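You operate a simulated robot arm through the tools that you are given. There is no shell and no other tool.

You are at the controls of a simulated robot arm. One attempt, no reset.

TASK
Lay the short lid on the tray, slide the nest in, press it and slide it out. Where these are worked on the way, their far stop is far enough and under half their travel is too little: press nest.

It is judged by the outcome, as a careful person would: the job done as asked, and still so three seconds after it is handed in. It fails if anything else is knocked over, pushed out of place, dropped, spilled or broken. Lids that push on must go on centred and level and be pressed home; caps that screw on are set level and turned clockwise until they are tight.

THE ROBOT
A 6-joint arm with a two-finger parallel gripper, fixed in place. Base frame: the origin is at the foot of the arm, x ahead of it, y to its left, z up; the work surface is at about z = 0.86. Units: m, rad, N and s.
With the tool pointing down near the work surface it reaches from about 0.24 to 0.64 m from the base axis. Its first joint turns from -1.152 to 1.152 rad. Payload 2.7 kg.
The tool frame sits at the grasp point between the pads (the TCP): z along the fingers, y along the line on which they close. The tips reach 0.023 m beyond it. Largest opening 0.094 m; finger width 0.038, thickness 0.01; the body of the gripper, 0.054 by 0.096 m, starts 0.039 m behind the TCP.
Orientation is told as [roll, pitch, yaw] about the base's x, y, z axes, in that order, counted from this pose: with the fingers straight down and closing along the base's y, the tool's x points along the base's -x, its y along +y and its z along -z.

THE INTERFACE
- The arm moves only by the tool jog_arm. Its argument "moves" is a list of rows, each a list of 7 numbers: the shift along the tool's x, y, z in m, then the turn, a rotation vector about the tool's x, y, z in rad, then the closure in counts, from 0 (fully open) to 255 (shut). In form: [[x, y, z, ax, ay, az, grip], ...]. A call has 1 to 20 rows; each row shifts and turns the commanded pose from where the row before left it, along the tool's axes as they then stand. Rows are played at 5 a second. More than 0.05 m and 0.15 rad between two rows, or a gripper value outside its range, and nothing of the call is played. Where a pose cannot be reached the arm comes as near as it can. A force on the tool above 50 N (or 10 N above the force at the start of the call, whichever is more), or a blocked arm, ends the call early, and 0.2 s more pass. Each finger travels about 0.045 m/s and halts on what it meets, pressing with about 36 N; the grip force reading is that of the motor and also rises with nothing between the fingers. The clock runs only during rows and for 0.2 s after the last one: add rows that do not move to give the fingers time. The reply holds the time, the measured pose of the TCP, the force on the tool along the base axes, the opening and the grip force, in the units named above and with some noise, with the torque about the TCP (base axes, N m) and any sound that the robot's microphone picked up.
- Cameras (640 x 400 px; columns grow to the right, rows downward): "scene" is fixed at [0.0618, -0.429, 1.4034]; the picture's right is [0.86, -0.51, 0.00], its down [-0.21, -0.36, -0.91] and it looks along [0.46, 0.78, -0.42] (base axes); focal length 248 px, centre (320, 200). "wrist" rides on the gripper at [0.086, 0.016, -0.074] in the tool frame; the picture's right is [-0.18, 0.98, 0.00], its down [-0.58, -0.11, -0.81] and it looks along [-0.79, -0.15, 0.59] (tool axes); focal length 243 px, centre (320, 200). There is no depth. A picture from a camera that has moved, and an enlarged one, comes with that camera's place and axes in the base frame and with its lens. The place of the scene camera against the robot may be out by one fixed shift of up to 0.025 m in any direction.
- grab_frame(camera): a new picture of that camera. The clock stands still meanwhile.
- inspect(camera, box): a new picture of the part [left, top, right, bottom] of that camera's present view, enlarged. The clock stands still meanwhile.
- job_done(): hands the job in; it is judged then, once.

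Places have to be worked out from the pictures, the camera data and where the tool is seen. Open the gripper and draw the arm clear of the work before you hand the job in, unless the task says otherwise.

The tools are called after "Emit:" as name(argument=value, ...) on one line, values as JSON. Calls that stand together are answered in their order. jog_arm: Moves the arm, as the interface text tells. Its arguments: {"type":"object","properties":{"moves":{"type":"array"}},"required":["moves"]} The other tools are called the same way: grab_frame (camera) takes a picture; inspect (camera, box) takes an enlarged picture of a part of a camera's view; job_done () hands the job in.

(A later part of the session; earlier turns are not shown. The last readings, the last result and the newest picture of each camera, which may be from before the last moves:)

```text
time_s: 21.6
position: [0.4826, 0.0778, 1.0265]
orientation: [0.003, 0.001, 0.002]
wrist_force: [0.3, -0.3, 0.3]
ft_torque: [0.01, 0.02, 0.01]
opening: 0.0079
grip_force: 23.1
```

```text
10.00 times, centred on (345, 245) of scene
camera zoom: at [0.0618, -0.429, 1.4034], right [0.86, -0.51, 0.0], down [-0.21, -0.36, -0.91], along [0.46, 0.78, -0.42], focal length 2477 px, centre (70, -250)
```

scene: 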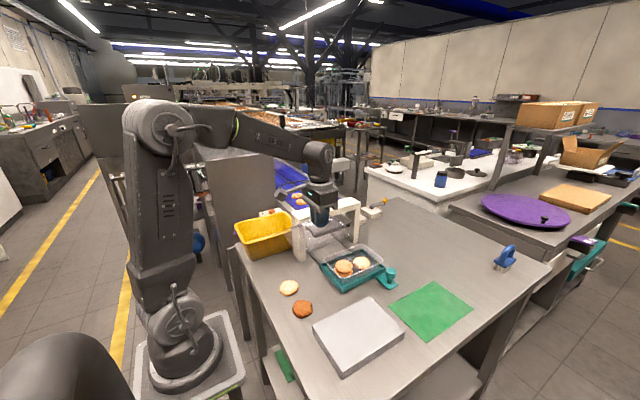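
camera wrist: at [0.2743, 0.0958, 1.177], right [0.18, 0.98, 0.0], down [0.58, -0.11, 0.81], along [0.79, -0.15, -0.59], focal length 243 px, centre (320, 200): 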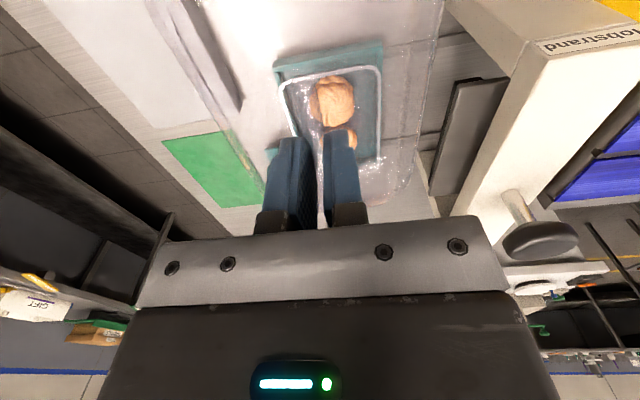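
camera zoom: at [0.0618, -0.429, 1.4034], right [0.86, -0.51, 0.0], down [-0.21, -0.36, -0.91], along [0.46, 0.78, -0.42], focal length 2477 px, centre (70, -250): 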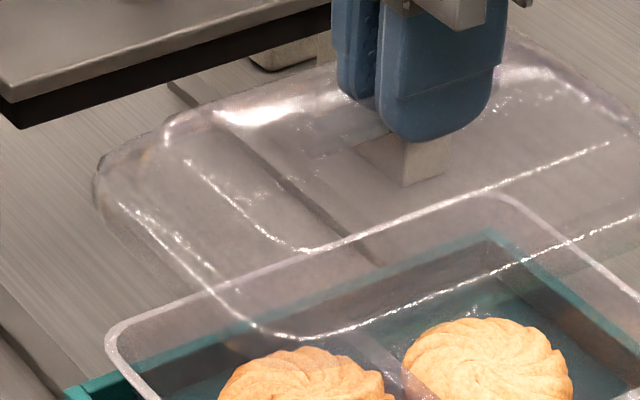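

After correcting for the height, the scene shows the lid about 6 mm too far to the left, which fits my gripping the ridge a little off its middle in x. I shift +7 mm in x and +1.5 mm in y, lower to a small gap and check again.

Emit:
jog_arm(moves=[[-0.007, 0.0015, 0, 0, 0, 0, 255], [0, 0, 0.015, 0, 0, 0, 255], [0, 0, 0.015, 0, 0, 0, 255], [0, 0, 0.01, 0, 0, 0, 255], [0, 0, 0, 0, 0, 0, 255], [0, 0, 0, 0, 0, 0, 255]])

Emit:
inspect(camera="scene", box=[320, 225, 384, 285])

Emit:
inspect(camera="scene", box=[370, 225, 410, 265])

Emit:
inspect(camera="scene", box=[315, 240, 365, 290])

Emit:
inspect(camera="wrist", box=[180, 0, 460, 220])

```text
time_s: 23.0
position: [0.4908, 0.0798, 0.9864]
orientation: [0.005, 0.0, 0.001]
wrist_force: [-0.2, -0.2, -0.6]
ft_torque: [-0.01, 0.01, -0.02]
opening: 0.0079
grip_force: 23.3
```

```text
6.67 times, centred on (352, 255) of scene
camera zoom: at [0.0618, -0.429, 1.4034], right [0.86, -0.51, 0.0], down [-0.21, -0.36, -0.91], along [0.46, 0.78, -0.42], focal length 1651 px, centre (107, -167)
```

zoom: 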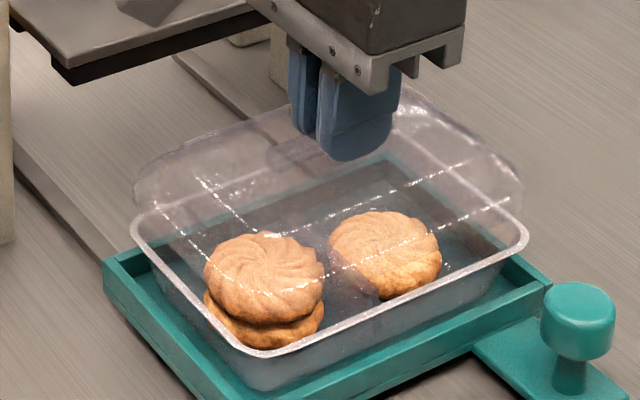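

```text
10.00 times, centred on (390, 245) of scene
camera zoom: at [0.0618, -0.429, 1.4034], right [0.86, -0.51, 0.0], down [-0.21, -0.36, -0.91], along [0.46, 0.78, -0.42], focal length 2477 px, centre (-380, -250)
```

zoom: 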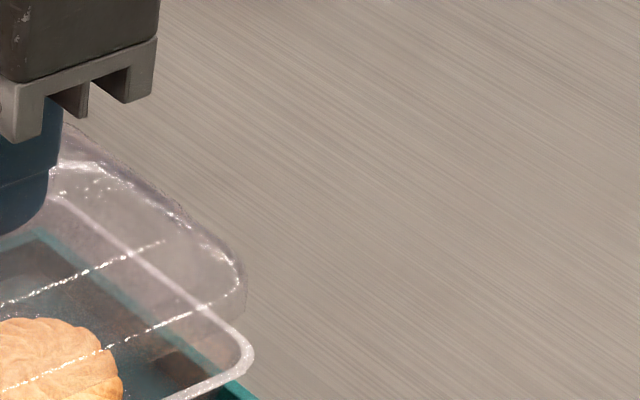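

```text
8.00 times, centred on (340, 265) of scene
camera zoom: at [0.0618, -0.429, 1.4034], right [0.86, -0.51, 0.0], down [-0.21, -0.36, -0.91], along [0.46, 0.78, -0.42], focal length 1982 px, centre (160, -320)
```

zoom: 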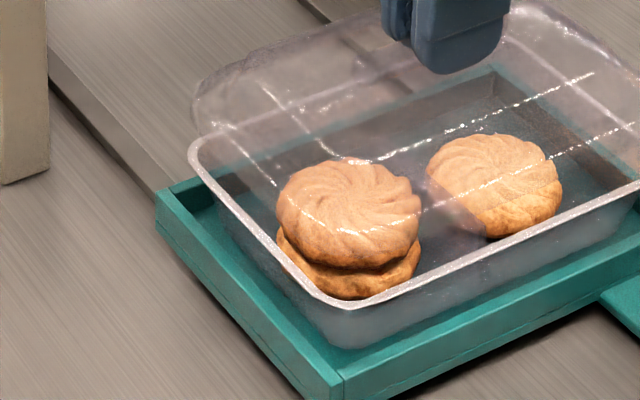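

```text
1.82 times, centred on (320, 110) of wrist
camera zoom: at [0.4029, 0.0956, 1.0616], right [0.18, 0.98, 0.0], down [0.58, -0.11, 0.81], along [0.79, -0.15, -0.59], focal length 441 px, centre (320, 364)
```

zoom: 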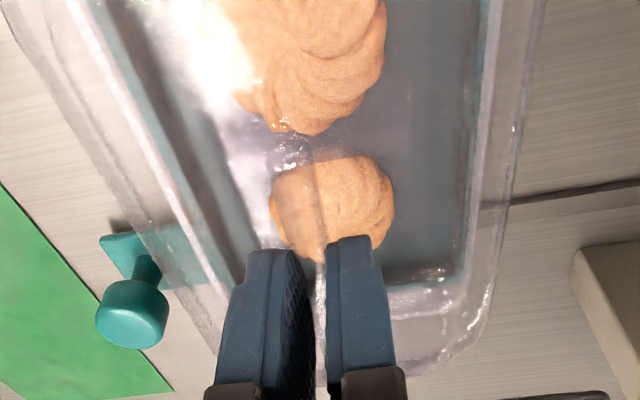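

The lid is now centred to within 1–2 mm, about 2 cm above the rim. I nudge 1 mm in x and lower in small steps towards contact.

Emit:
jog_arm(moves=[[-0.001, 0, 0.004, 0, 0, 0, 255], [0, 0, 0.004, 0, 0, 0, 255], [0, 0, 0.003, 0, 0, 0, 255], [0, 0, 0, 0, 0, 0, 255]])

Emit:
inspect(camera="scene", box=[320, 225, 384, 285])

Emit:
inspect(camera="wrist", box=[180, 0, 460, 220])

```text
time_s: 24.0
position: [0.4906, 0.0792, 0.9758]
orientation: [0.004, 0.0, 0.001]
wrist_force: [0.0, 0.6, -0.4]
ft_torque: [0.0, 0.02, 0.03]
opening: 0.0081
grip_force: 22.9
```

```text
6.67 times, centred on (352, 255) of scene
camera zoom: at [0.0618, -0.429, 1.4034], right [0.86, -0.51, 0.0], down [-0.21, -0.36, -0.91], along [0.46, 0.78, -0.42], focal length 1651 px, centre (107, -167)
```

zoom: 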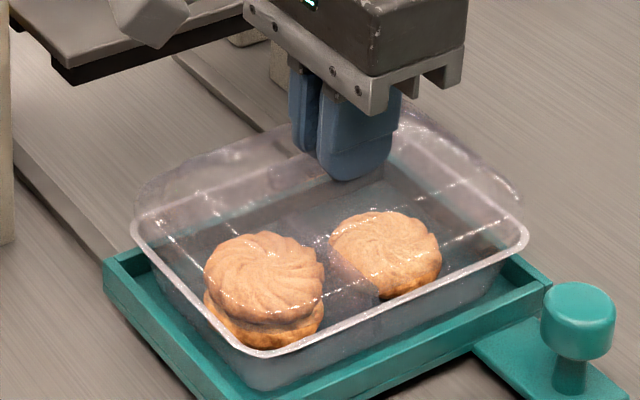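

```text
1.82 times, centred on (320, 110) of wrist
camera zoom: at [0.404, 0.0955, 1.0508], right [0.18, 0.98, 0.0], down [0.58, -0.11, 0.81], along [0.79, -0.15, -0.59], focal length 441 px, centre (320, 364)
```

zoom: 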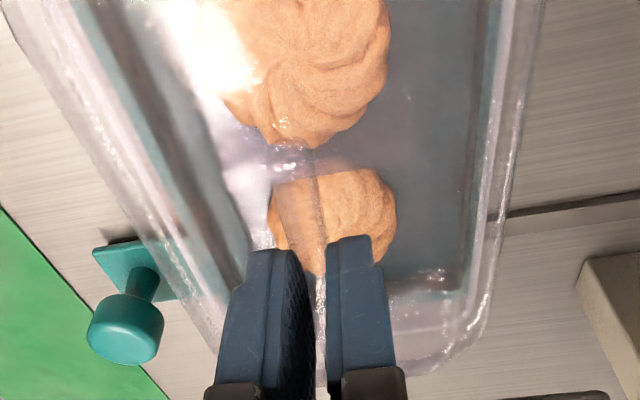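

No contact yet at TCP z 0.976. I keep on in 2 mm steps.

Emit:
jog_arm(moves=[[0, 0, 0.002, 0, 0, 0, 255], [0, 0, 0.002, 0, 0, 0, 255], [0, 0, 0.002, 0, 0, 0, 255], [0, 0, 0, 0, 0, 0, 255]])

Emit:
inspect(camera="scene", box=[320, 225, 384, 285])

```text
time_s: 25.0
position: [0.4911, 0.0802, 0.97]
orientation: [0.004, 0.0, -0.001]
wrist_force: [-0.9, 0.1, -1.3]
ft_torque: [0.01, -0.01, 0.02]
opening: 0.0081
grip_force: 23.4
```

```text
6.67 times, centred on (352, 255) of scene
camera zoom: at [0.0618, -0.429, 1.4034], right [0.86, -0.51, 0.0], down [-0.21, -0.36, -0.91], along [0.46, 0.78, -0.42], focal length 1651 px, centre (107, -167)
```

zoom: 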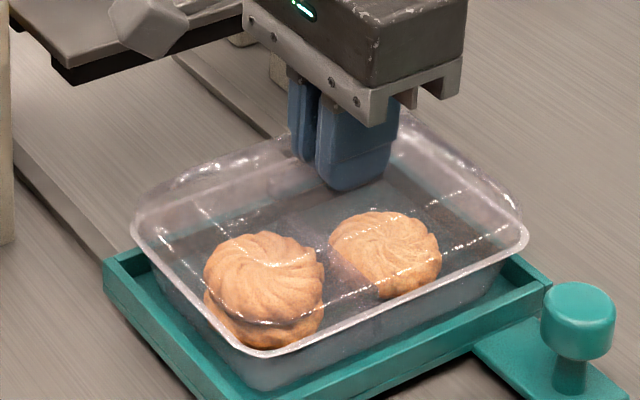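

Emit:
inspect(camera="scene", box=[370, 225, 410, 265])

Emit:
inspect(camera="scene", box=[325, 235, 365, 275])

Emit:
inspect(camera="wrist", box=[180, 0, 460, 220])

```text
10.00 times, centred on (390, 245) of scene
camera zoom: at [0.0618, -0.429, 1.4034], right [0.86, -0.51, 0.0], down [-0.21, -0.36, -0.91], along [0.46, 0.78, -0.42], focal length 2477 px, centre (-380, -250)
```

zoom: 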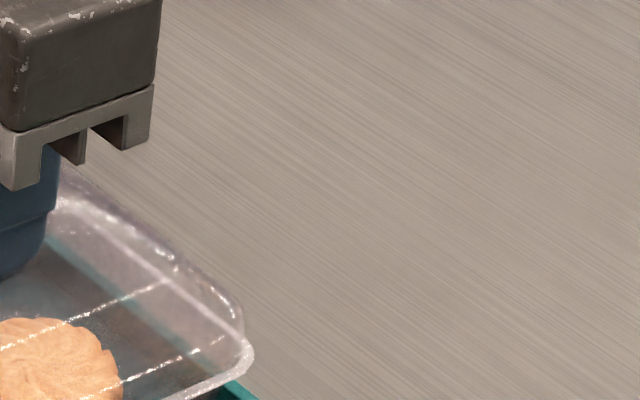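

```text
10.00 times, centred on (345, 255) of scene
camera zoom: at [0.0618, -0.429, 1.4034], right [0.86, -0.51, 0.0], down [-0.21, -0.36, -0.91], along [0.46, 0.78, -0.42], focal length 2477 px, centre (70, -350)
```

zoom: 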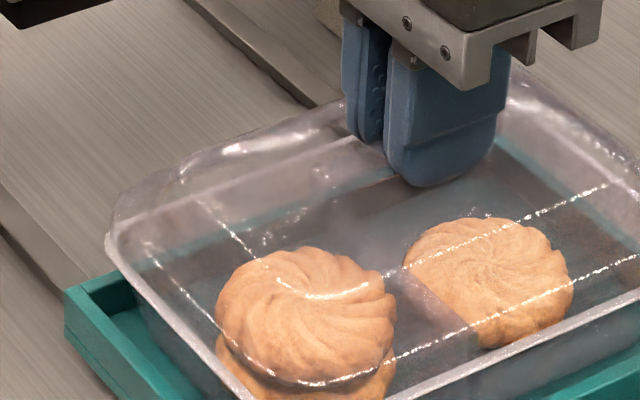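

```text
1.82 times, centred on (320, 110) of wrist
camera zoom: at [0.404, 0.0959, 1.045], right [0.18, 0.98, 0.0], down [0.58, -0.11, 0.81], along [0.79, -0.15, -0.59], focal length 441 px, centre (320, 364)
```

zoom: 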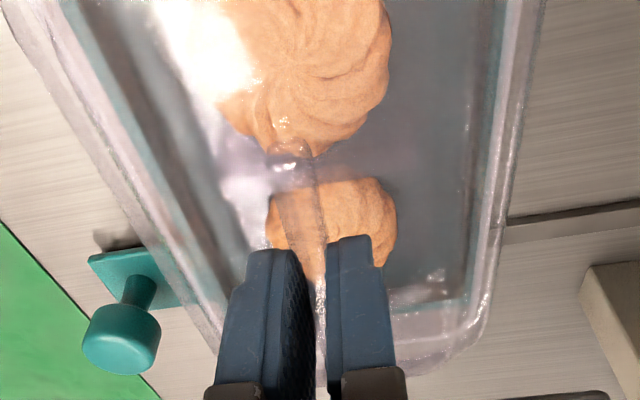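

The lid outline sits about evenly inside the tray rim on both sides. I continue lowering until the force shows contact.

Emit:
jog_arm(moves=[[0, 0, 0.0015, 0, 0, 0, 255], [0, 0, 0.0015, 0, 0, 0, 255], [0, 0, 0, 0, 0, 0, 255]])

Emit:
jog_arm(moves=[[0, 0, 0.0015, 0, 0, 0, 255], [0, 0, 0, 0, 0, 0, 255]])

```text
time_s: 25.8
position: [0.4913, 0.0802, 0.9665]
orientation: [0.004, 0.0, 0.002]
wrist_force: [-0.6, -1.0, -1.3]
ft_torque: [0.0, 0.02, -0.04]
opening: 0.0081
grip_force: 22.9
```

```text
time_s: 26.4
position: [0.4914, 0.0807, 0.9648]
orientation: [0.003, 0.001, -0.001]
wrist_force: [-0.5, -0.1, 0.0]
ft_torque: [-0.02, -0.03, -0.02]
opening: 0.008
grip_force: 22.8
```

Emit:
jog_arm(moves=[[0, 0, 0.0015, 0, 0, 0, 255], [0, 0, 0, 0, 0, 0, 255]])

Emit:
inspect(camera="scene", box=[325, 235, 365, 275])

Emit:
inspect(camera="scene", box=[370, 235, 410, 275])

```text
time_s: 27.0
position: [0.4918, 0.0802, 0.9638]
orientation: [0.004, 0.0, 0.0]
wrist_force: [0.0, -1.2, 0.5]
ft_torque: [0.0, 0.0, 0.01]
opening: 0.0082
grip_force: 22.9
```

```text
10.00 times, centred on (345, 255) of scene
camera zoom: at [0.0618, -0.429, 1.4034], right [0.86, -0.51, 0.0], down [-0.21, -0.36, -0.91], along [0.46, 0.78, -0.42], focal length 2477 px, centre (70, -350)
```

zoom: 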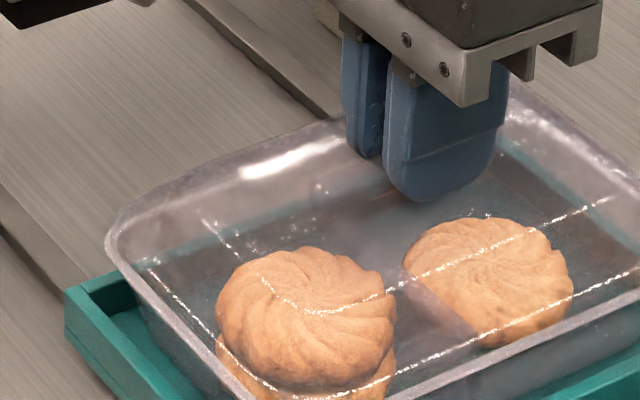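

```text
10.00 times, centred on (390, 255) of scene
camera zoom: at [0.0618, -0.429, 1.4034], right [0.86, -0.51, 0.0], down [-0.21, -0.36, -0.91], along [0.46, 0.78, -0.42], focal length 2477 px, centre (-380, -350)
```

zoom: 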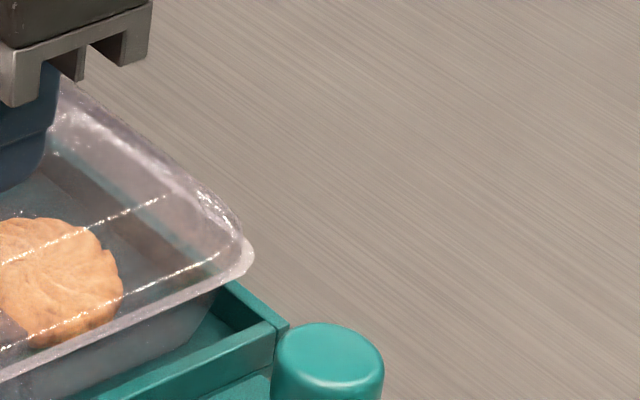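

Emit:
jog_arm(moves=[[0, 0, 0.001, 0, 0, 0, 255], [0, 0, 0.001, 0, 0, 0, 255], [0, 0, 0, 0, 0, 0, 255]])

Emit:
inspect(camera="wrist", box=[180, 0, 460, 220])

```text
time_s: 27.8
position: [0.4908, 0.0808, 0.9615]
orientation: [0.005, 0.0, 0.0]
wrist_force: [0.2, -0.3, 0.3]
ft_torque: [0.01, 0.01, -0.03]
opening: 0.0082
grip_force: 23.0
```

```text
1.82 times, centred on (320, 110) of wrist
camera zoom: at [0.4045, 0.0958, 1.0372], right [0.18, 0.98, 0.0], down [0.58, -0.11, 0.81], along [0.79, -0.15, -0.59], focal length 441 px, centre (320, 364)
```

zoom: 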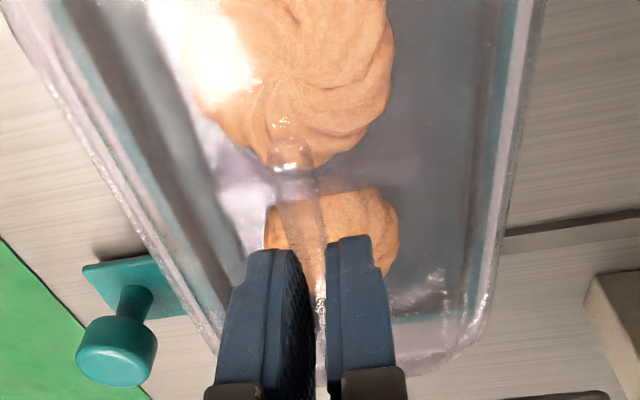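

Emit:
jog_arm(moves=[[0, 0, 0.001, 0, 0, 0, 255], [0, 0, 0.001, 0, 0, 0, 255], [0, 0, 0, 0, 0, 0, 255]])

Emit:
jog_arm(moves=[[0, 0, 0.001, 0, 0, 0, 255], [0, 0, 0.0005, 0, 0, 0, 255], [0, 0, 0, 0, 0, 0, 255]])

Emit:
inspect(camera="scene", box=[325, 235, 365, 275])

Emit:
inspect(camera="scene", box=[370, 235, 410, 275])

```text
time_s: 28.6
position: [0.4902, 0.0796, 0.9594]
orientation: [0.004, -0.002, -0.001]
wrist_force: [-0.2, -0.7, -1.0]
ft_torque: [-0.01, -0.01, 0.02]
opening: 0.0081
grip_force: 23.1
```

```text
time_s: 29.4
position: [0.4908, 0.0797, 0.9574]
orientation: [0.003, 0.0, 0.001]
wrist_force: [0.3, 0.2, -0.4]
ft_torque: [-0.02, -0.02, 0.0]
opening: 0.0082
grip_force: 22.9
```

```text
10.00 times, centred on (345, 255) of scene
camera zoom: at [0.0618, -0.429, 1.4034], right [0.86, -0.51, 0.0], down [-0.21, -0.36, -0.91], along [0.46, 0.78, -0.42], focal length 2477 px, centre (70, -350)
```

zoom: 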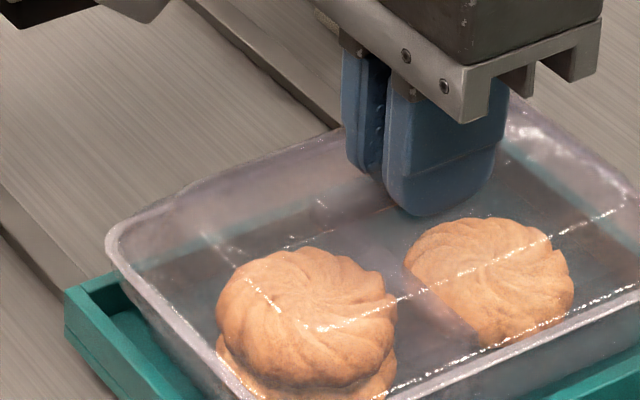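

```text
10.00 times, centred on (390, 255) of scene
camera zoom: at [0.0618, -0.429, 1.4034], right [0.86, -0.51, 0.0], down [-0.21, -0.36, -0.91], along [0.46, 0.78, -0.42], focal length 2477 px, centre (-380, -350)
```

zoom: 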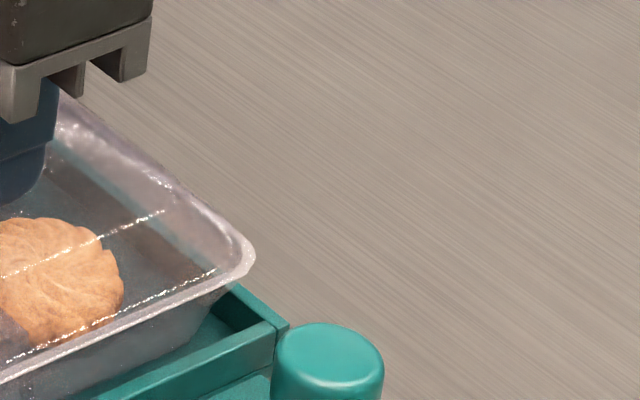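

The lid is almost on the rim; still no force. I carry on by single millimetres.

Emit:
jog_arm(moves=[[0, 0, 0.001, 0, 0, 0, 255], [0, 0, 0.001, 0, 0, 0, 255], [0, 0, 0, 0, 0, 0, 255]])

Emit:
jog_arm(moves=[[0, 0, 0.001, 0, 0, 0, 255], [0, 0, 0, 0, 0, 0, 255]])

Emit:
jog_arm(moves=[[0, 0, 0.001, 0, 0, 0, 255], [0, 0, 0, 0, 0, 0, 255]])

```text
time_s: 30.2
position: [0.4917, 0.0799, 0.9572]
orientation: [0.004, -0.003, 0.001]
wrist_force: [-1.9, 0.0, 11.4]
ft_torque: [-0.03, 0.46, 0.01]
opening: 0.0084
grip_force: 23.0
```

```text
time_s: 30.8
position: [0.4925, 0.0797, 0.9565]
orientation: [0.004, -0.004, 0.002]
wrist_force: [-0.8, 0.7, 17.3]
ft_torque: [0.04, 0.07, 0.11]
opening: 0.0081
grip_force: 22.7
```

```text
time_s: 31.4
position: [0.4921, 0.081, 0.9563]
orientation: [0.003, -0.006, 0.0]
wrist_force: [1.1, 1.0, 25.9]
ft_torque: [-0.02, 0.06, 0.0]
opening: 0.008
grip_force: 22.9
```

Contact at TCP z≈0.957, with balanced torque, so the lid is on the rim. I ease off 2 mm and inspect how it sits.

Emit:
jog_arm(moves=[[0, 0, -0.002, 0, 0, 0, 255], [0, 0, 0, 0, 0, 0, 255]])

Emit:
inspect(camera="scene", box=[320, 235, 384, 290])

Emit:
inspect(camera="scene", box=[370, 235, 410, 275])

Emit:
inspect(camera="wrist", box=[180, 0, 460, 220])

```text
time_s: 32.0
position: [0.4913, 0.0796, 0.9559]
orientation: [0.004, -0.001, -0.001]
wrist_force: [4.8, 0.4, 10.0]
ft_torque: [0.03, -0.68, 0.0]
opening: 0.0078
grip_force: 22.4
```

```text
7.27 times, centred on (352, 262) of scene
camera zoom: at [0.0617, -0.429, 1.4034], right [0.86, -0.51, 0.0], down [-0.21, -0.36, -0.91], along [0.46, 0.78, -0.42], focal length 1802 px, centre (87, -254)
```

zoom: 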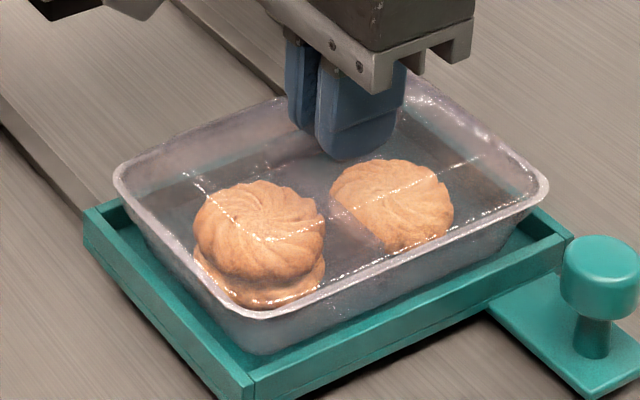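

```text
10.00 times, centred on (390, 255) of scene
camera zoom: at [0.0617, -0.429, 1.4034], right [0.86, -0.51, 0.0], down [-0.21, -0.36, -0.91], along [0.46, 0.78, -0.42], focal length 2477 px, centre (-380, -350)
```

zoom: 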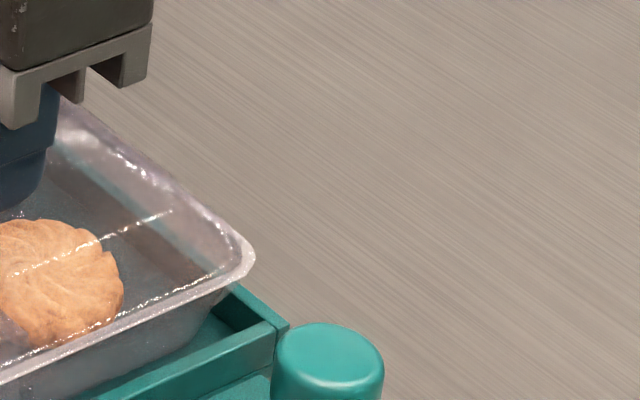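

```text
1.82 times, centred on (320, 110) of wrist
camera zoom: at [0.4045, 0.0956, 1.0315], right [0.18, 0.98, 0.0], down [0.58, -0.11, 0.81], along [0.79, -0.15, -0.59], focal length 441 px, centre (320, 364)
```

zoom: 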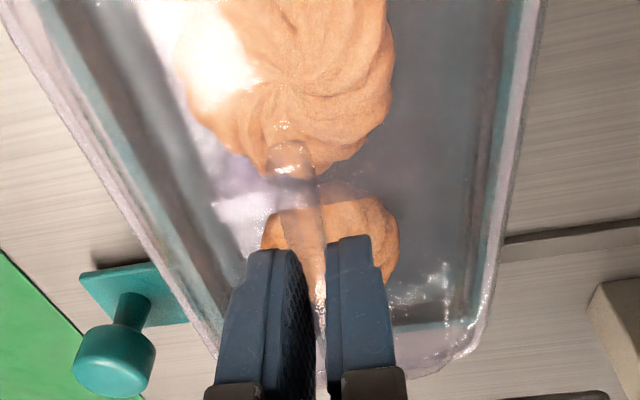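

The lid sits on the rim all round. I relax another 1 mm, then open gently and rise.

Emit:
jog_arm(moves=[[0, 0, -0.001, 0, 0, 0, 255], [0, 0, 0, 0, 0, 0, 235], [0, 0, 0, 0, 0, 0, 215], [0, 0, 0, 0, 0, 0, 190], [0, 0, 0, 0, 0, 0, 170], [0, 0, 0, 0, 0, 0, 170], [0, 0, -0.01, 0, 0, 0, 170], [0, 0, -0.02, 0, 0, 0, 170], [0, 0, -0.03, 0, 0, 0, 170], [0, 0, 0, 0, 0, 0, 170]])

Emit:
inspect(camera="scene", box=[320, 235, 384, 290])

Emit:
inspect(camera="scene", box=[360, 230, 410, 280])

Emit:
grab_frame(camera="wrist")

```text
time_s: 34.2
position: [0.4907, 0.0799, 1.0162]
orientation: [0.004, -0.001, 0.0]
wrist_force: [-0.8, -0.6, -0.4]
ft_torque: [0.03, -0.02, 0.05]
opening: 0.0313
grip_force: 0.0
```

```text
7.27 times, centred on (352, 262) of scene
camera zoom: at [0.0618, -0.429, 1.4034], right [0.86, -0.51, 0.0], down [-0.21, -0.36, -0.91], along [0.46, 0.78, -0.42], focal length 1802 px, centre (87, -254)
```

zoom: 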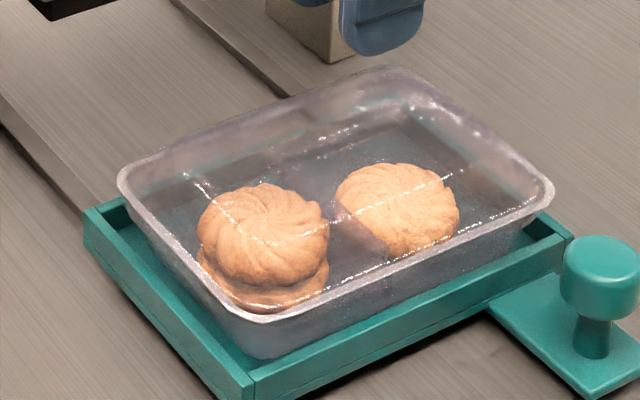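

```text
8.00 times, centred on (385, 255) of scene
camera zoom: at [0.0618, -0.429, 1.4034], right [0.86, -0.51, 0.0], down [-0.21, -0.36, -0.91], along [0.46, 0.78, -0.42], focal length 1982 px, centre (-200, -240)
```

zoom: 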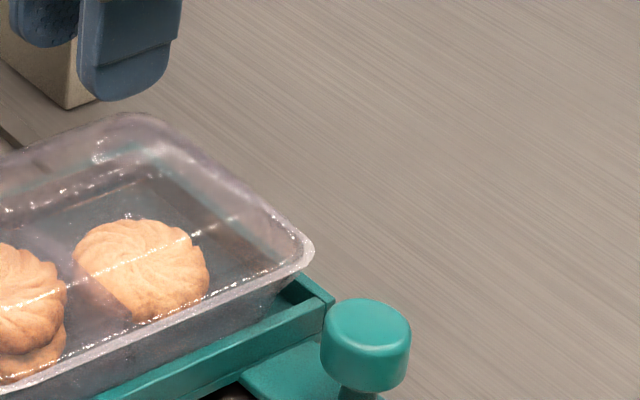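

```text
taken
camera wrist: at [0.404, 0.0958, 1.0923], right [0.18, 0.98, 0.0], down [0.58, -0.11, 0.81], along [0.79, -0.15, -0.59], focal length 243 px, centre (320, 200)
```

wrist: 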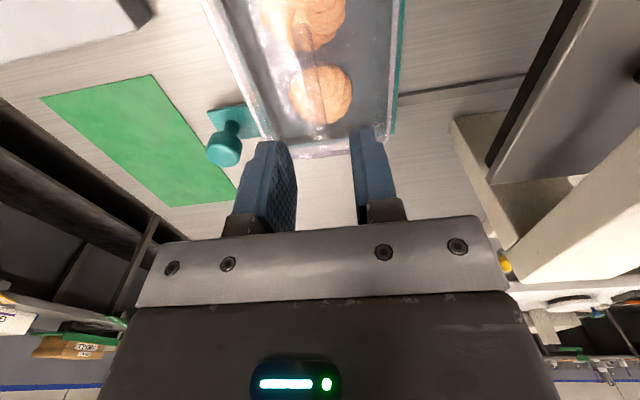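

The lid stays on the tray; the tray has settled about 2 mm within the nest's play. I look closer from the wrist to check it is level and centred.

Emit:
inspect(camera="wrist", box=[190, 0, 430, 170])

Emit:
inspect(camera="scene", box=[318, 235, 358, 275])

```text
2.35 times, centred on (310, 85) of wrist
camera zoom: at [0.404, 0.0958, 1.0923], right [0.18, 0.98, 0.0], down [0.58, -0.11, 0.81], along [0.79, -0.15, -0.59], focal length 571 px, centre (344, 471)
```

zoom: 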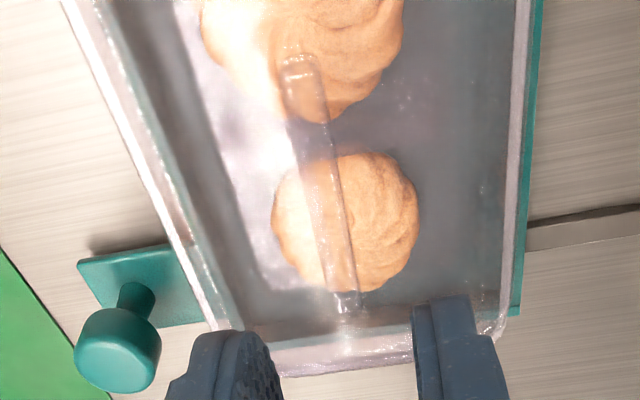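

```text
10.00 times, centred on (338, 255) of scene
camera zoom: at [0.0618, -0.429, 1.4034], right [0.86, -0.51, 0.0], down [-0.21, -0.36, -0.91], along [0.46, 0.78, -0.42], focal length 2477 px, centre (140, -350)
```

zoom: 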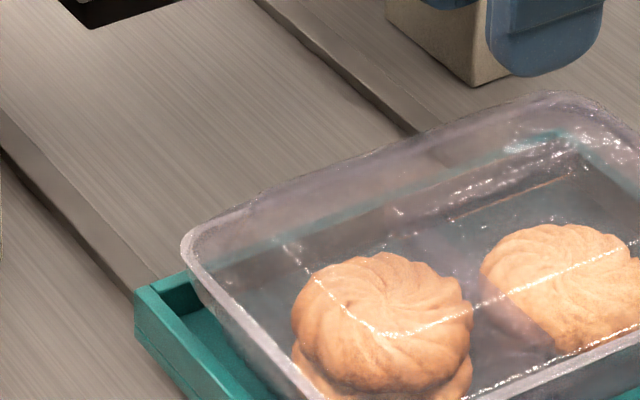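

The lid is laid on. The nest's peg head triangulates to about (0.542, -0.0255), head centre z≈0.91, about 34 mm wide. I rise, move over it, and turn the tool 90° so the fingers close along x, with the camera away from the press.

Emit:
jog_arm(moves=[[0, 0, -0.025, 0, 0, 0, 170], [0, 0, -0.025, 0, 0, 0, 170], [-0.017, -0.035, 0, 0, 0, 0, 100], [-0.017, -0.035, 0, 0, 0, 0, 60], [-0.017, -0.035, 0, 0, 0, 0, 60], [0, 0, 0, 0, 0, -0.1428, 60], [0, 0, 0, 0, 0, -0.1428, 60], [0, 0, 0, 0, 0, -0.1428, 60], [0, 0, 0, 0, 0, -0.1428, 60], [0, 0, 0, 0, 0, -0.1428, 60], [0, 0, 0, 0, 0, -0.1428, 60], [0, 0, 0, 0, 0, -0.1428, 60], [0, 0, 0, 0, 0, -0.1428, 60], [0, 0, 0, 0, 0, -0.1428, 60], [0, 0, 0, 0, 0, -0.1428, 60], [0, 0, 0, 0, 0, -0.1428, 60], [0, 0, 0, 0, 0, 0, 60], [0, 0, 0, 0, 0, 0, 60]])

Emit:
grab_frame(camera="wrist")

Emit:
inspect(camera="scene", box=[300, 190, 430, 300])

```text
time_s: 38.0
position: [0.5419, -0.0236, 1.067]
orientation: [-0.001, -0.004, 1.572]
wrist_force: [0.3, 0.1, 0.1]
ft_torque: [-0.01, 0.0, 0.03]
opening: 0.072
grip_force: 0.0
```

```text
taken
camera wrist: at [0.5257, -0.1121, 1.1423], right [-0.98, 0.18, 0.0], down [0.11, 0.58, 0.81], along [0.15, 0.79, -0.59], focal length 243 px, centre (320, 200)
```

wrist: 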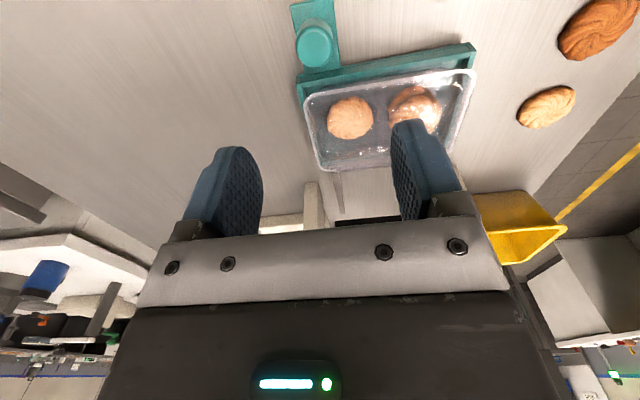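

```text
3.64 times, centred on (365, 245) of scene
camera zoom: at [0.0618, -0.429, 1.4034], right [0.86, -0.51, 0.0], down [-0.21, -0.36, -0.91], along [0.46, 0.78, -0.42], focal length 901 px, centre (156, 36)
```

zoom: 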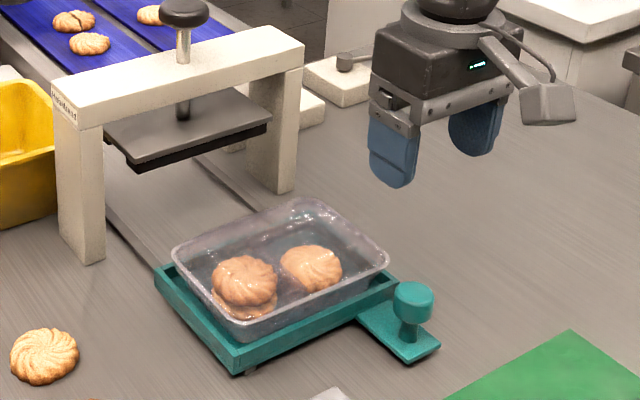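

The turn went well. The peg head now reads at about (0.545, -0.028). I check the lid from this side and lower halfway.

Emit:
jog_arm(moves=[[0.003, -0.002, 0.03, 0, 0, 0, 60], [0, 0, 0.03, 0, 0, 0, 60], [0, 0, 0.03, 0, 0, 0, 60], [0, 0, 0.02, 0, 0, 0, 60], [0, 0, 0, 0, 0, 0, 60]])

Emit:
grab_frame(camera="wrist")

Emit:
inspect(camera="scene", box=[350, 220, 430, 290])

```text
time_s: 39.2
position: [0.5448, -0.0282, 0.9572]
orientation: [0.0, -0.003, 1.57]
wrist_force: [0.7, -0.1, -0.7]
ft_torque: [0.03, 0.01, 0.02]
opening: 0.0718
grip_force: 0.0
```

```text
taken
camera wrist: at [0.5274, -0.1151, 1.0319], right [-0.98, 0.18, 0.0], down [0.11, 0.58, 0.81], along [0.15, 0.79, -0.59], focal length 243 px, centre (320, 200)
```

wrist: 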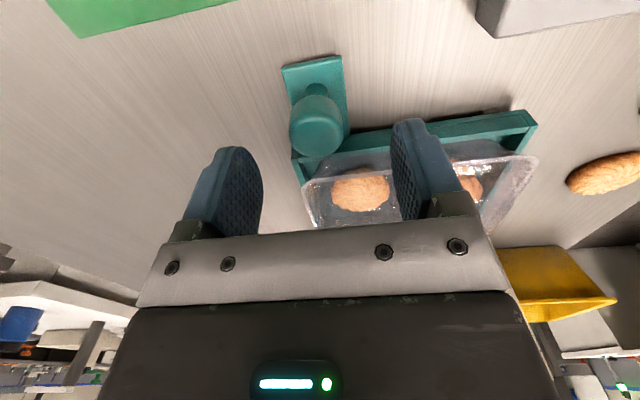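

```text
5.71 times, centred on (390, 255) of scene
camera zoom: at [0.0618, -0.429, 1.4034], right [0.86, -0.51, 0.0], down [-0.21, -0.36, -0.91], along [0.46, 0.78, -0.42], focal length 1416 px, centre (-80, -114)
```

zoom: 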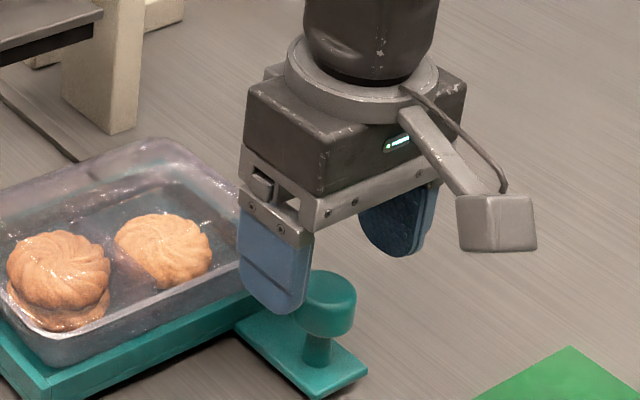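

The head is centred between the fingers. I lower to z≈0.912 and close on it.

Emit:
jog_arm(moves=[[0, -0.001, 0.015, 0, 0, 0, 60], [0, 0, 0.015, 0, 0, 0, 60], [0, 0, 0.014, 0, 0, 0, 60], [0, 0, 0, 0, 0, 0, 60]])

Emit:
inspect(camera="wrist", box=[160, 60, 480, 250])

Emit:
inspect(camera="scene", box=[350, 220, 430, 290])

```text
time_s: 40.2
position: [0.5441, -0.0281, 0.9133]
orientation: [0.0, -0.002, 1.572]
wrist_force: [0.5, 0.0, -0.2]
ft_torque: [0.0, 0.0, 0.03]
opening: 0.072
grip_force: 0.1
```

```text
2.00 times, centred on (320, 155) of wrist
camera zoom: at [0.5285, -0.1146, 0.9878], right [-0.98, 0.18, 0.0], down [0.11, 0.58, 0.81], along [0.15, 0.79, -0.59], focal length 485 px, centre (320, 290)
```

zoom: 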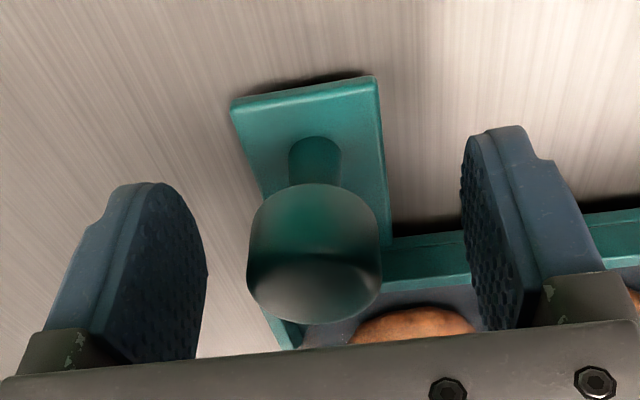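

```text
5.71 times, centred on (390, 255) of scene
camera zoom: at [0.0618, -0.429, 1.4034], right [0.86, -0.51, 0.0], down [-0.21, -0.36, -0.91], along [0.46, 0.78, -0.42], focal length 1416 px, centre (-80, -114)
```

zoom: 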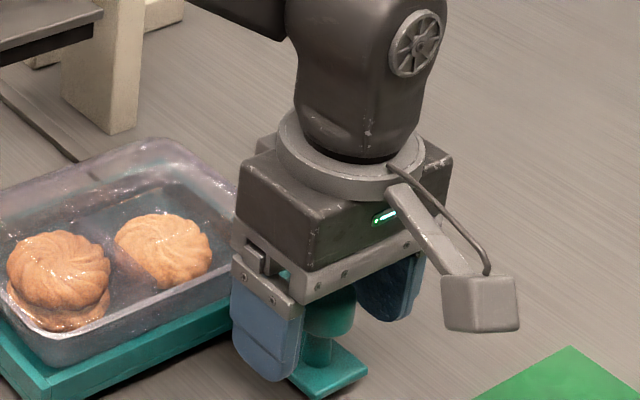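

The head looks ~2 mm further in +x; I adjust and close on it.

Emit:
jog_arm(moves=[[-0.001, -0.002, 0, 0, 0, 0, 60], [0, 0, 0, 0, 0, 0, 120], [0, 0, 0, 0, 0, 0, 160], [0, 0, 0, 0, 0, 0, 200], [0, 0, 0, 0, 0, 0, 200], [0, 0, 0, 0, 0, 0, 200], [0, 0, 0, 0, 0, 0, 200]])

Emit:
inspect(camera="wrist", box=[160, 60, 480, 250])

```text
time_s: 41.8
position: [0.5458, -0.0254, 0.9138]
orientation: [0.001, -0.004, 1.57]
wrist_force: [-0.7, 0.9, -2.3]
ft_torque: [-0.03, -0.02, 0.0]
opening: 0.0314
grip_force: 44.7
```

```text
2.00 times, centred on (320, 155) of wrist
camera zoom: at [0.5304, -0.1135, 0.9879], right [-0.98, 0.18, 0.0], down [0.11, 0.58, 0.81], along [0.15, 0.79, -0.59], focal length 485 px, centre (320, 290)
```

zoom: 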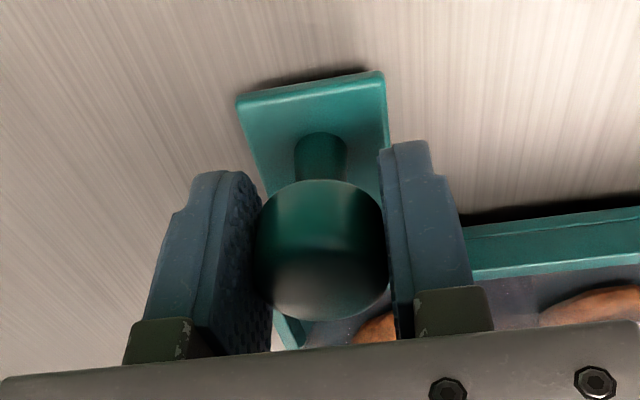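

The head is gripped (31 mm). I slide the nest in along +y slowly, watching the forces.

Emit:
jog_arm(moves=[[-0.001, 0, 0, 0, 0, 0, 200], [-0.002, 0, 0, 0, 0, 0, 200], [-0.004, 0, 0, 0, 0, 0, 200], [-0.005, 0, 0, 0, 0, 0, 200], [-0.005, 0, 0, 0, 0, 0, 200], [-0.005, 0, 0, 0, 0, 0, 200], [-0.005, 0, 0, 0, 0, 0, 200], [-0.003, 0, 0, 0, 0, 0, 200], [0, 0, 0, 0, 0, 0, 200]])

Emit:
inspect(camera="scene", box=[300, 190, 430, 300])

```text
time_s: 43.8
position: [0.5467, 0.004, 0.9128]
orientation: [0.001, -0.004, 1.572]
wrist_force: [-5.8, 0.1, -2.6]
ft_torque: [-0.12, 0.03, -0.06]
opening: 0.0314
grip_force: 44.9
```

```text
3.64 times, centred on (365, 245) of scene
camera zoom: at [0.0617, -0.429, 1.4034], right [0.86, -0.51, 0.0], down [-0.21, -0.36, -0.91], along [0.46, 0.78, -0.42], focal length 901 px, centre (156, 36)
```

zoom: 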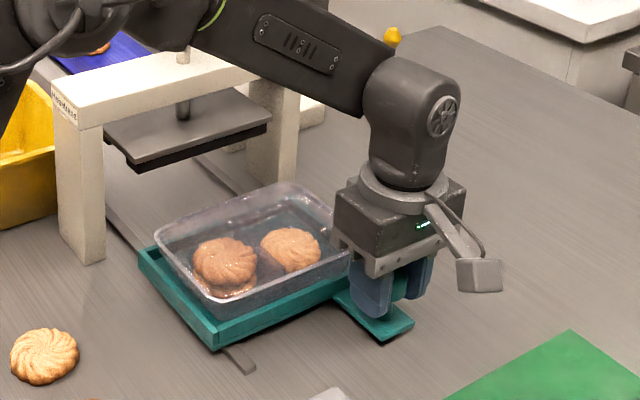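

It slides freely with the lid riding on it; a small sideways force (-6 N in x) suggests trimming the command slightly towards -x. I continue.

Emit:
jog_arm(moves=[[-0.002, 0.0005, 0, 0, 0, 0, 200], [-0.005, 0.0005, 0, 0, 0, 0, 200], [-0.006, 0, 0, 0, 0, 0, 200], [-0.006, 0, 0, 0, 0, 0, 200], [-0.006, 0, 0, 0, 0, 0, 200], [-0.006, 0, 0, 0, 0, 0, 200], [-0.006, 0, 0, 0, 0, 0, 200], [-0.006, 0, 0, 0, 0, 0, 200], [-0.004, 0, 0, 0, 0, 0, 200], [-0.002, 0, 0, 0, 0, 0, 200], [0, 0, 0, 0, 0, 0, 200]])

Emit:
inspect(camera="scene", box=[270, 170, 410, 290])

Emit:
grab_frame(camera="wrist")

```text
time_s: 46.2
position: [0.5475, 0.053, 0.9124]
orientation: [0.0, -0.004, 1.57]
wrist_force: [10.1, -1.1, -14.7]
ft_torque: [0.02, -0.05, 0.0]
opening: 0.0313
grip_force: 45.0
```

```text
3.33 times, centred on (340, 230) of scene
camera zoom: at [0.0623, -0.429, 1.4034], right [0.86, -0.51, 0.0], down [-0.21, -0.36, -0.91], along [0.46, 0.78, -0.42], focal length 826 px, centre (253, 100)
```

zoom: 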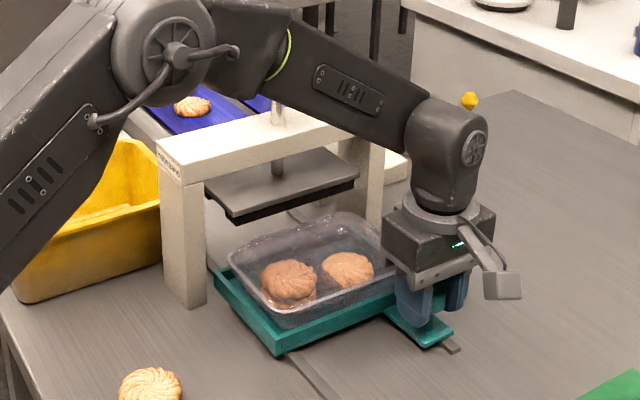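

```text
taken
camera wrist: at [0.5304, -0.0345, 0.988], right [-0.98, 0.18, 0.0], down [0.11, 0.58, 0.81], along [0.15, 0.79, -0.59], focal length 243 px, centre (320, 200)
```

wrist: 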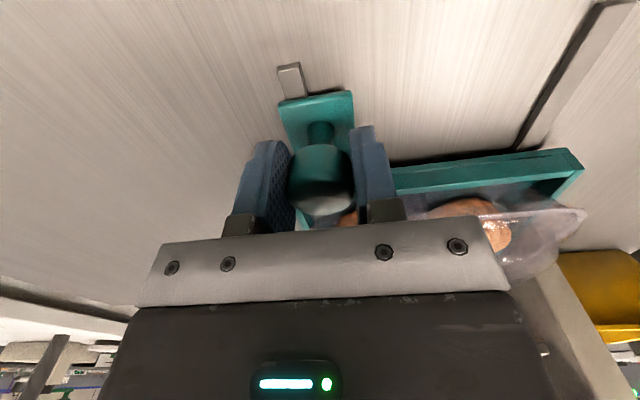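

Side loads have crept up (Fx +10, Fz -15 N), so I trim the command: 1 mm down and 0.7 mm back in x, then re-read.

Emit:
jog_arm(moves=[[0, -0.0007, 0.001, 0, 0, 0, 200], [0, 0, 0, 0, 0, 0, 200]])

```text
time_s: 46.8
position: [0.547, 0.0533, 0.9141]
orientation: [0.001, -0.002, 1.572]
wrist_force: [-3.0, 0.8, -1.0]
ft_torque: [-0.03, 0.28, -0.01]
opening: 0.0312
grip_force: 45.0
```

Loads are back near zero. I continue sliding in.

Emit:
jog_arm(moves=[[-0.002, 0, 0, 0, 0, 0, 200], [-0.005, 0, 0, 0, 0, 0, 200], [-0.006, 0, 0, 0, 0, 0, 200], [-0.006, 0, 0, 0, 0, 0, 200], [-0.006, 0, 0, 0, 0, 0, 200], [-0.006, 0, 0, 0, 0, 0, 200], [-0.004, 0, 0, 0, 0, 0, 200], [-0.002, 0, 0, 0, 0, 0, 200], [0, 0, 0, 0, 0, 0, 200]])

Emit:
inspect(camera="scene", box=[270, 170, 410, 290])

Emit:
grab_frame(camera="wrist")

```text
time_s: 48.8
position: [0.5473, 0.0883, 0.9136]
orientation: [-0.004, -0.005, 1.57]
wrist_force: [-2.7, -0.4, 8.8]
ft_torque: [-0.27, -0.01, 0.0]
opening: 0.0314
grip_force: 44.9
```

```text
3.33 times, centred on (340, 230) of scene
camera zoom: at [0.0616, -0.429, 1.4034], right [0.86, -0.51, 0.0], down [-0.21, -0.36, -0.91], along [0.46, 0.78, -0.42], focal length 826 px, centre (253, 100)
```

zoom: 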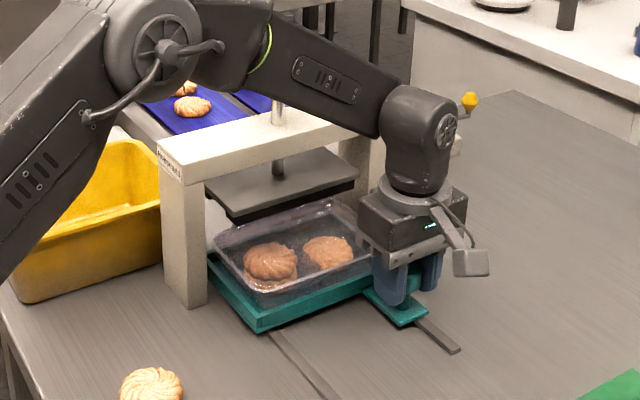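

```text
taken
camera wrist: at [0.5303, 0.0022, 0.9879], right [-0.98, 0.18, 0.0], down [0.11, 0.58, 0.81], along [0.15, 0.79, -0.59], focal length 243 px, centre (320, 200)
```

wrist: 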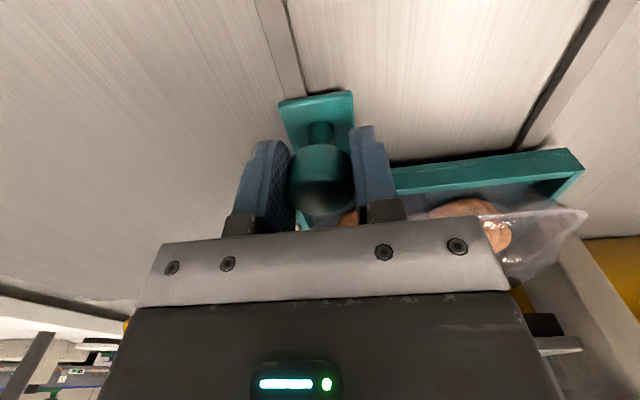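

The lid passes under the plate with room. I go on in smaller steps to find the far stop.

Emit:
jog_arm(moves=[[-0.002, 0, -0.0005, 0, 0, 0, 200], [-0.005, 0, 0, 0, 0, 0, 200], [-0.005, 0, 0, 0, 0, 0, 200], [-0.005, 0, 0, 0, 0, 0, 200], [-0.005, 0, 0, 0, 0, 0, 200], [-0.003, 0, 0, 0, 0, 0, 200], [0, 0, 0, 0, 0, 0, 200]])

Emit:
inspect(camera="scene", box=[270, 170, 410, 290])

```text
time_s: 50.4
position: [0.546, 0.1137, 0.9139]
orientation: [0.0, -0.004, 1.571]
wrist_force: [-2.7, -0.3, 3.2]
ft_torque: [0.05, 0.02, -0.09]
opening: 0.0314
grip_force: 45.5
```

```text
3.33 times, centred on (340, 230) of scene
camera zoom: at [0.0617, -0.429, 1.4034], right [0.86, -0.51, 0.0], down [-0.21, -0.36, -0.91], along [0.46, 0.78, -0.42], focal length 826 px, centre (253, 100)
```

zoom: 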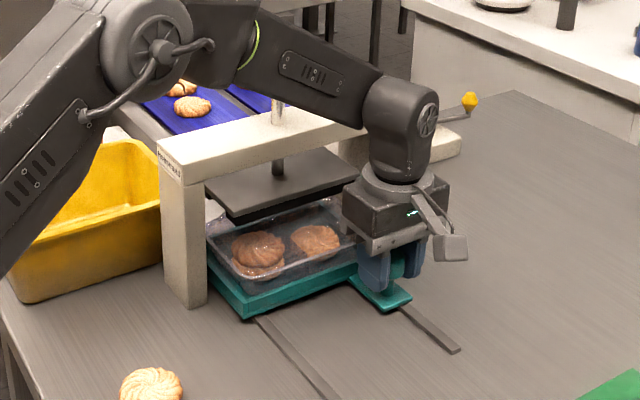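

Still free. The wrist gets closer to the press post, so I move on in small steps watching the force.

Emit:
jog_arm(moves=[[-0.003, 0, 0, 0, 0, 0, 200], [-0.004, 0, 0, 0, 0, 0, 200], [-0.003, 0, 0, 0, 0, 0, 200], [0, 0, 0, 0, 0, 0, 200]])

Emit:
inspect(camera="scene", box=[290, 180, 390, 270])

Emit:
grab_frame(camera="wrist")

```text
time_s: 51.4
position: [0.546, 0.1241, 0.913]
orientation: [0.001, -0.005, 1.572]
wrist_force: [-0.1, -1.3, 0.6]
ft_torque: [0.0, 0.02, -0.09]
opening: 0.0316
grip_force: 44.8
```

```text
4.44 times, centred on (340, 225) of scene
camera zoom: at [0.0618, -0.429, 1.4034], right [0.86, -0.51, 0.0], down [-0.21, -0.36, -0.91], along [0.46, 0.78, -0.42], focal length 1101 px, centre (231, 89)
```

zoom: 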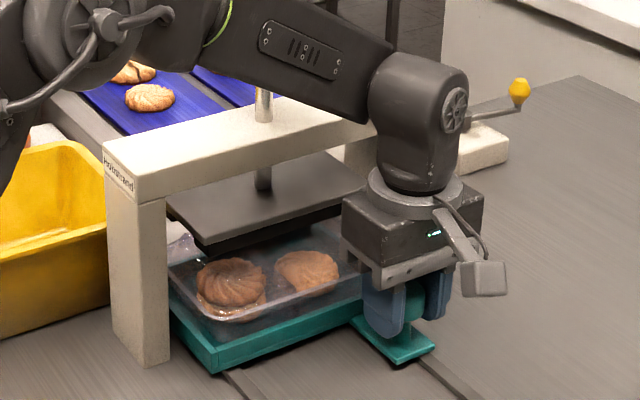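

```text
taken
camera wrist: at [0.5303, 0.0375, 0.988], right [-0.98, 0.18, 0.0], down [0.11, 0.58, 0.81], along [0.15, 0.79, -0.59], focal length 243 px, centre (320, 200)
```

wrist: 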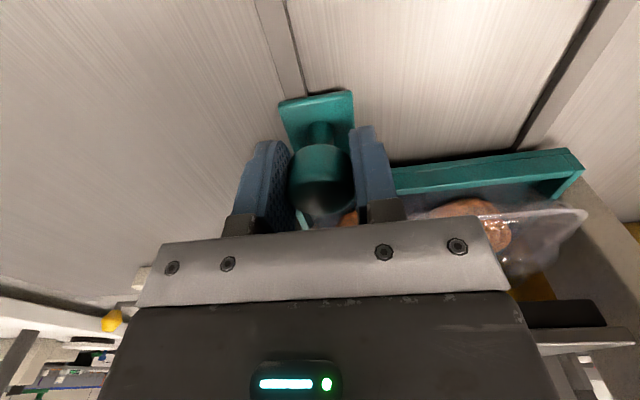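

The press plate's near face comes out at y≈0.21, so the gripper has about 5 cm of room. I continue to the stop with small steps.

Emit:
jog_arm(moves=[[-0.003, 0, 0, 0, 0, 0, 200], [-0.003, 0, 0, 0, 0, 0, 200], [-0.002, 0, 0, 0, 0, 0, 200], [0, 0, 0, 0, 0, 0, 200]])

Emit:
jog_arm(moves=[[-0.002, 0, 0, 0, 0, 0, 200], [-0.002, 0, 0, 0, 0, 0, 200], [0, 0, 0, 0, 0, 0, 200]])

```text
time_s: 52.4
position: [0.5472, 0.1327, 0.9129]
orientation: [-0.001, -0.003, 1.571]
wrist_force: [3.9, -1.0, -1.7]
ft_torque: [-0.16, 0.02, -0.08]
opening: 0.0312
grip_force: 44.8
```

```text
time_s: 53.2
position: [0.5474, 0.1338, 0.9134]
orientation: [-0.001, -0.001, 1.569]
wrist_force: [1.8, -18.7, -1.2]
ft_torque: [0.81, 0.06, -0.06]
opening: 0.0316
grip_force: 44.4
```

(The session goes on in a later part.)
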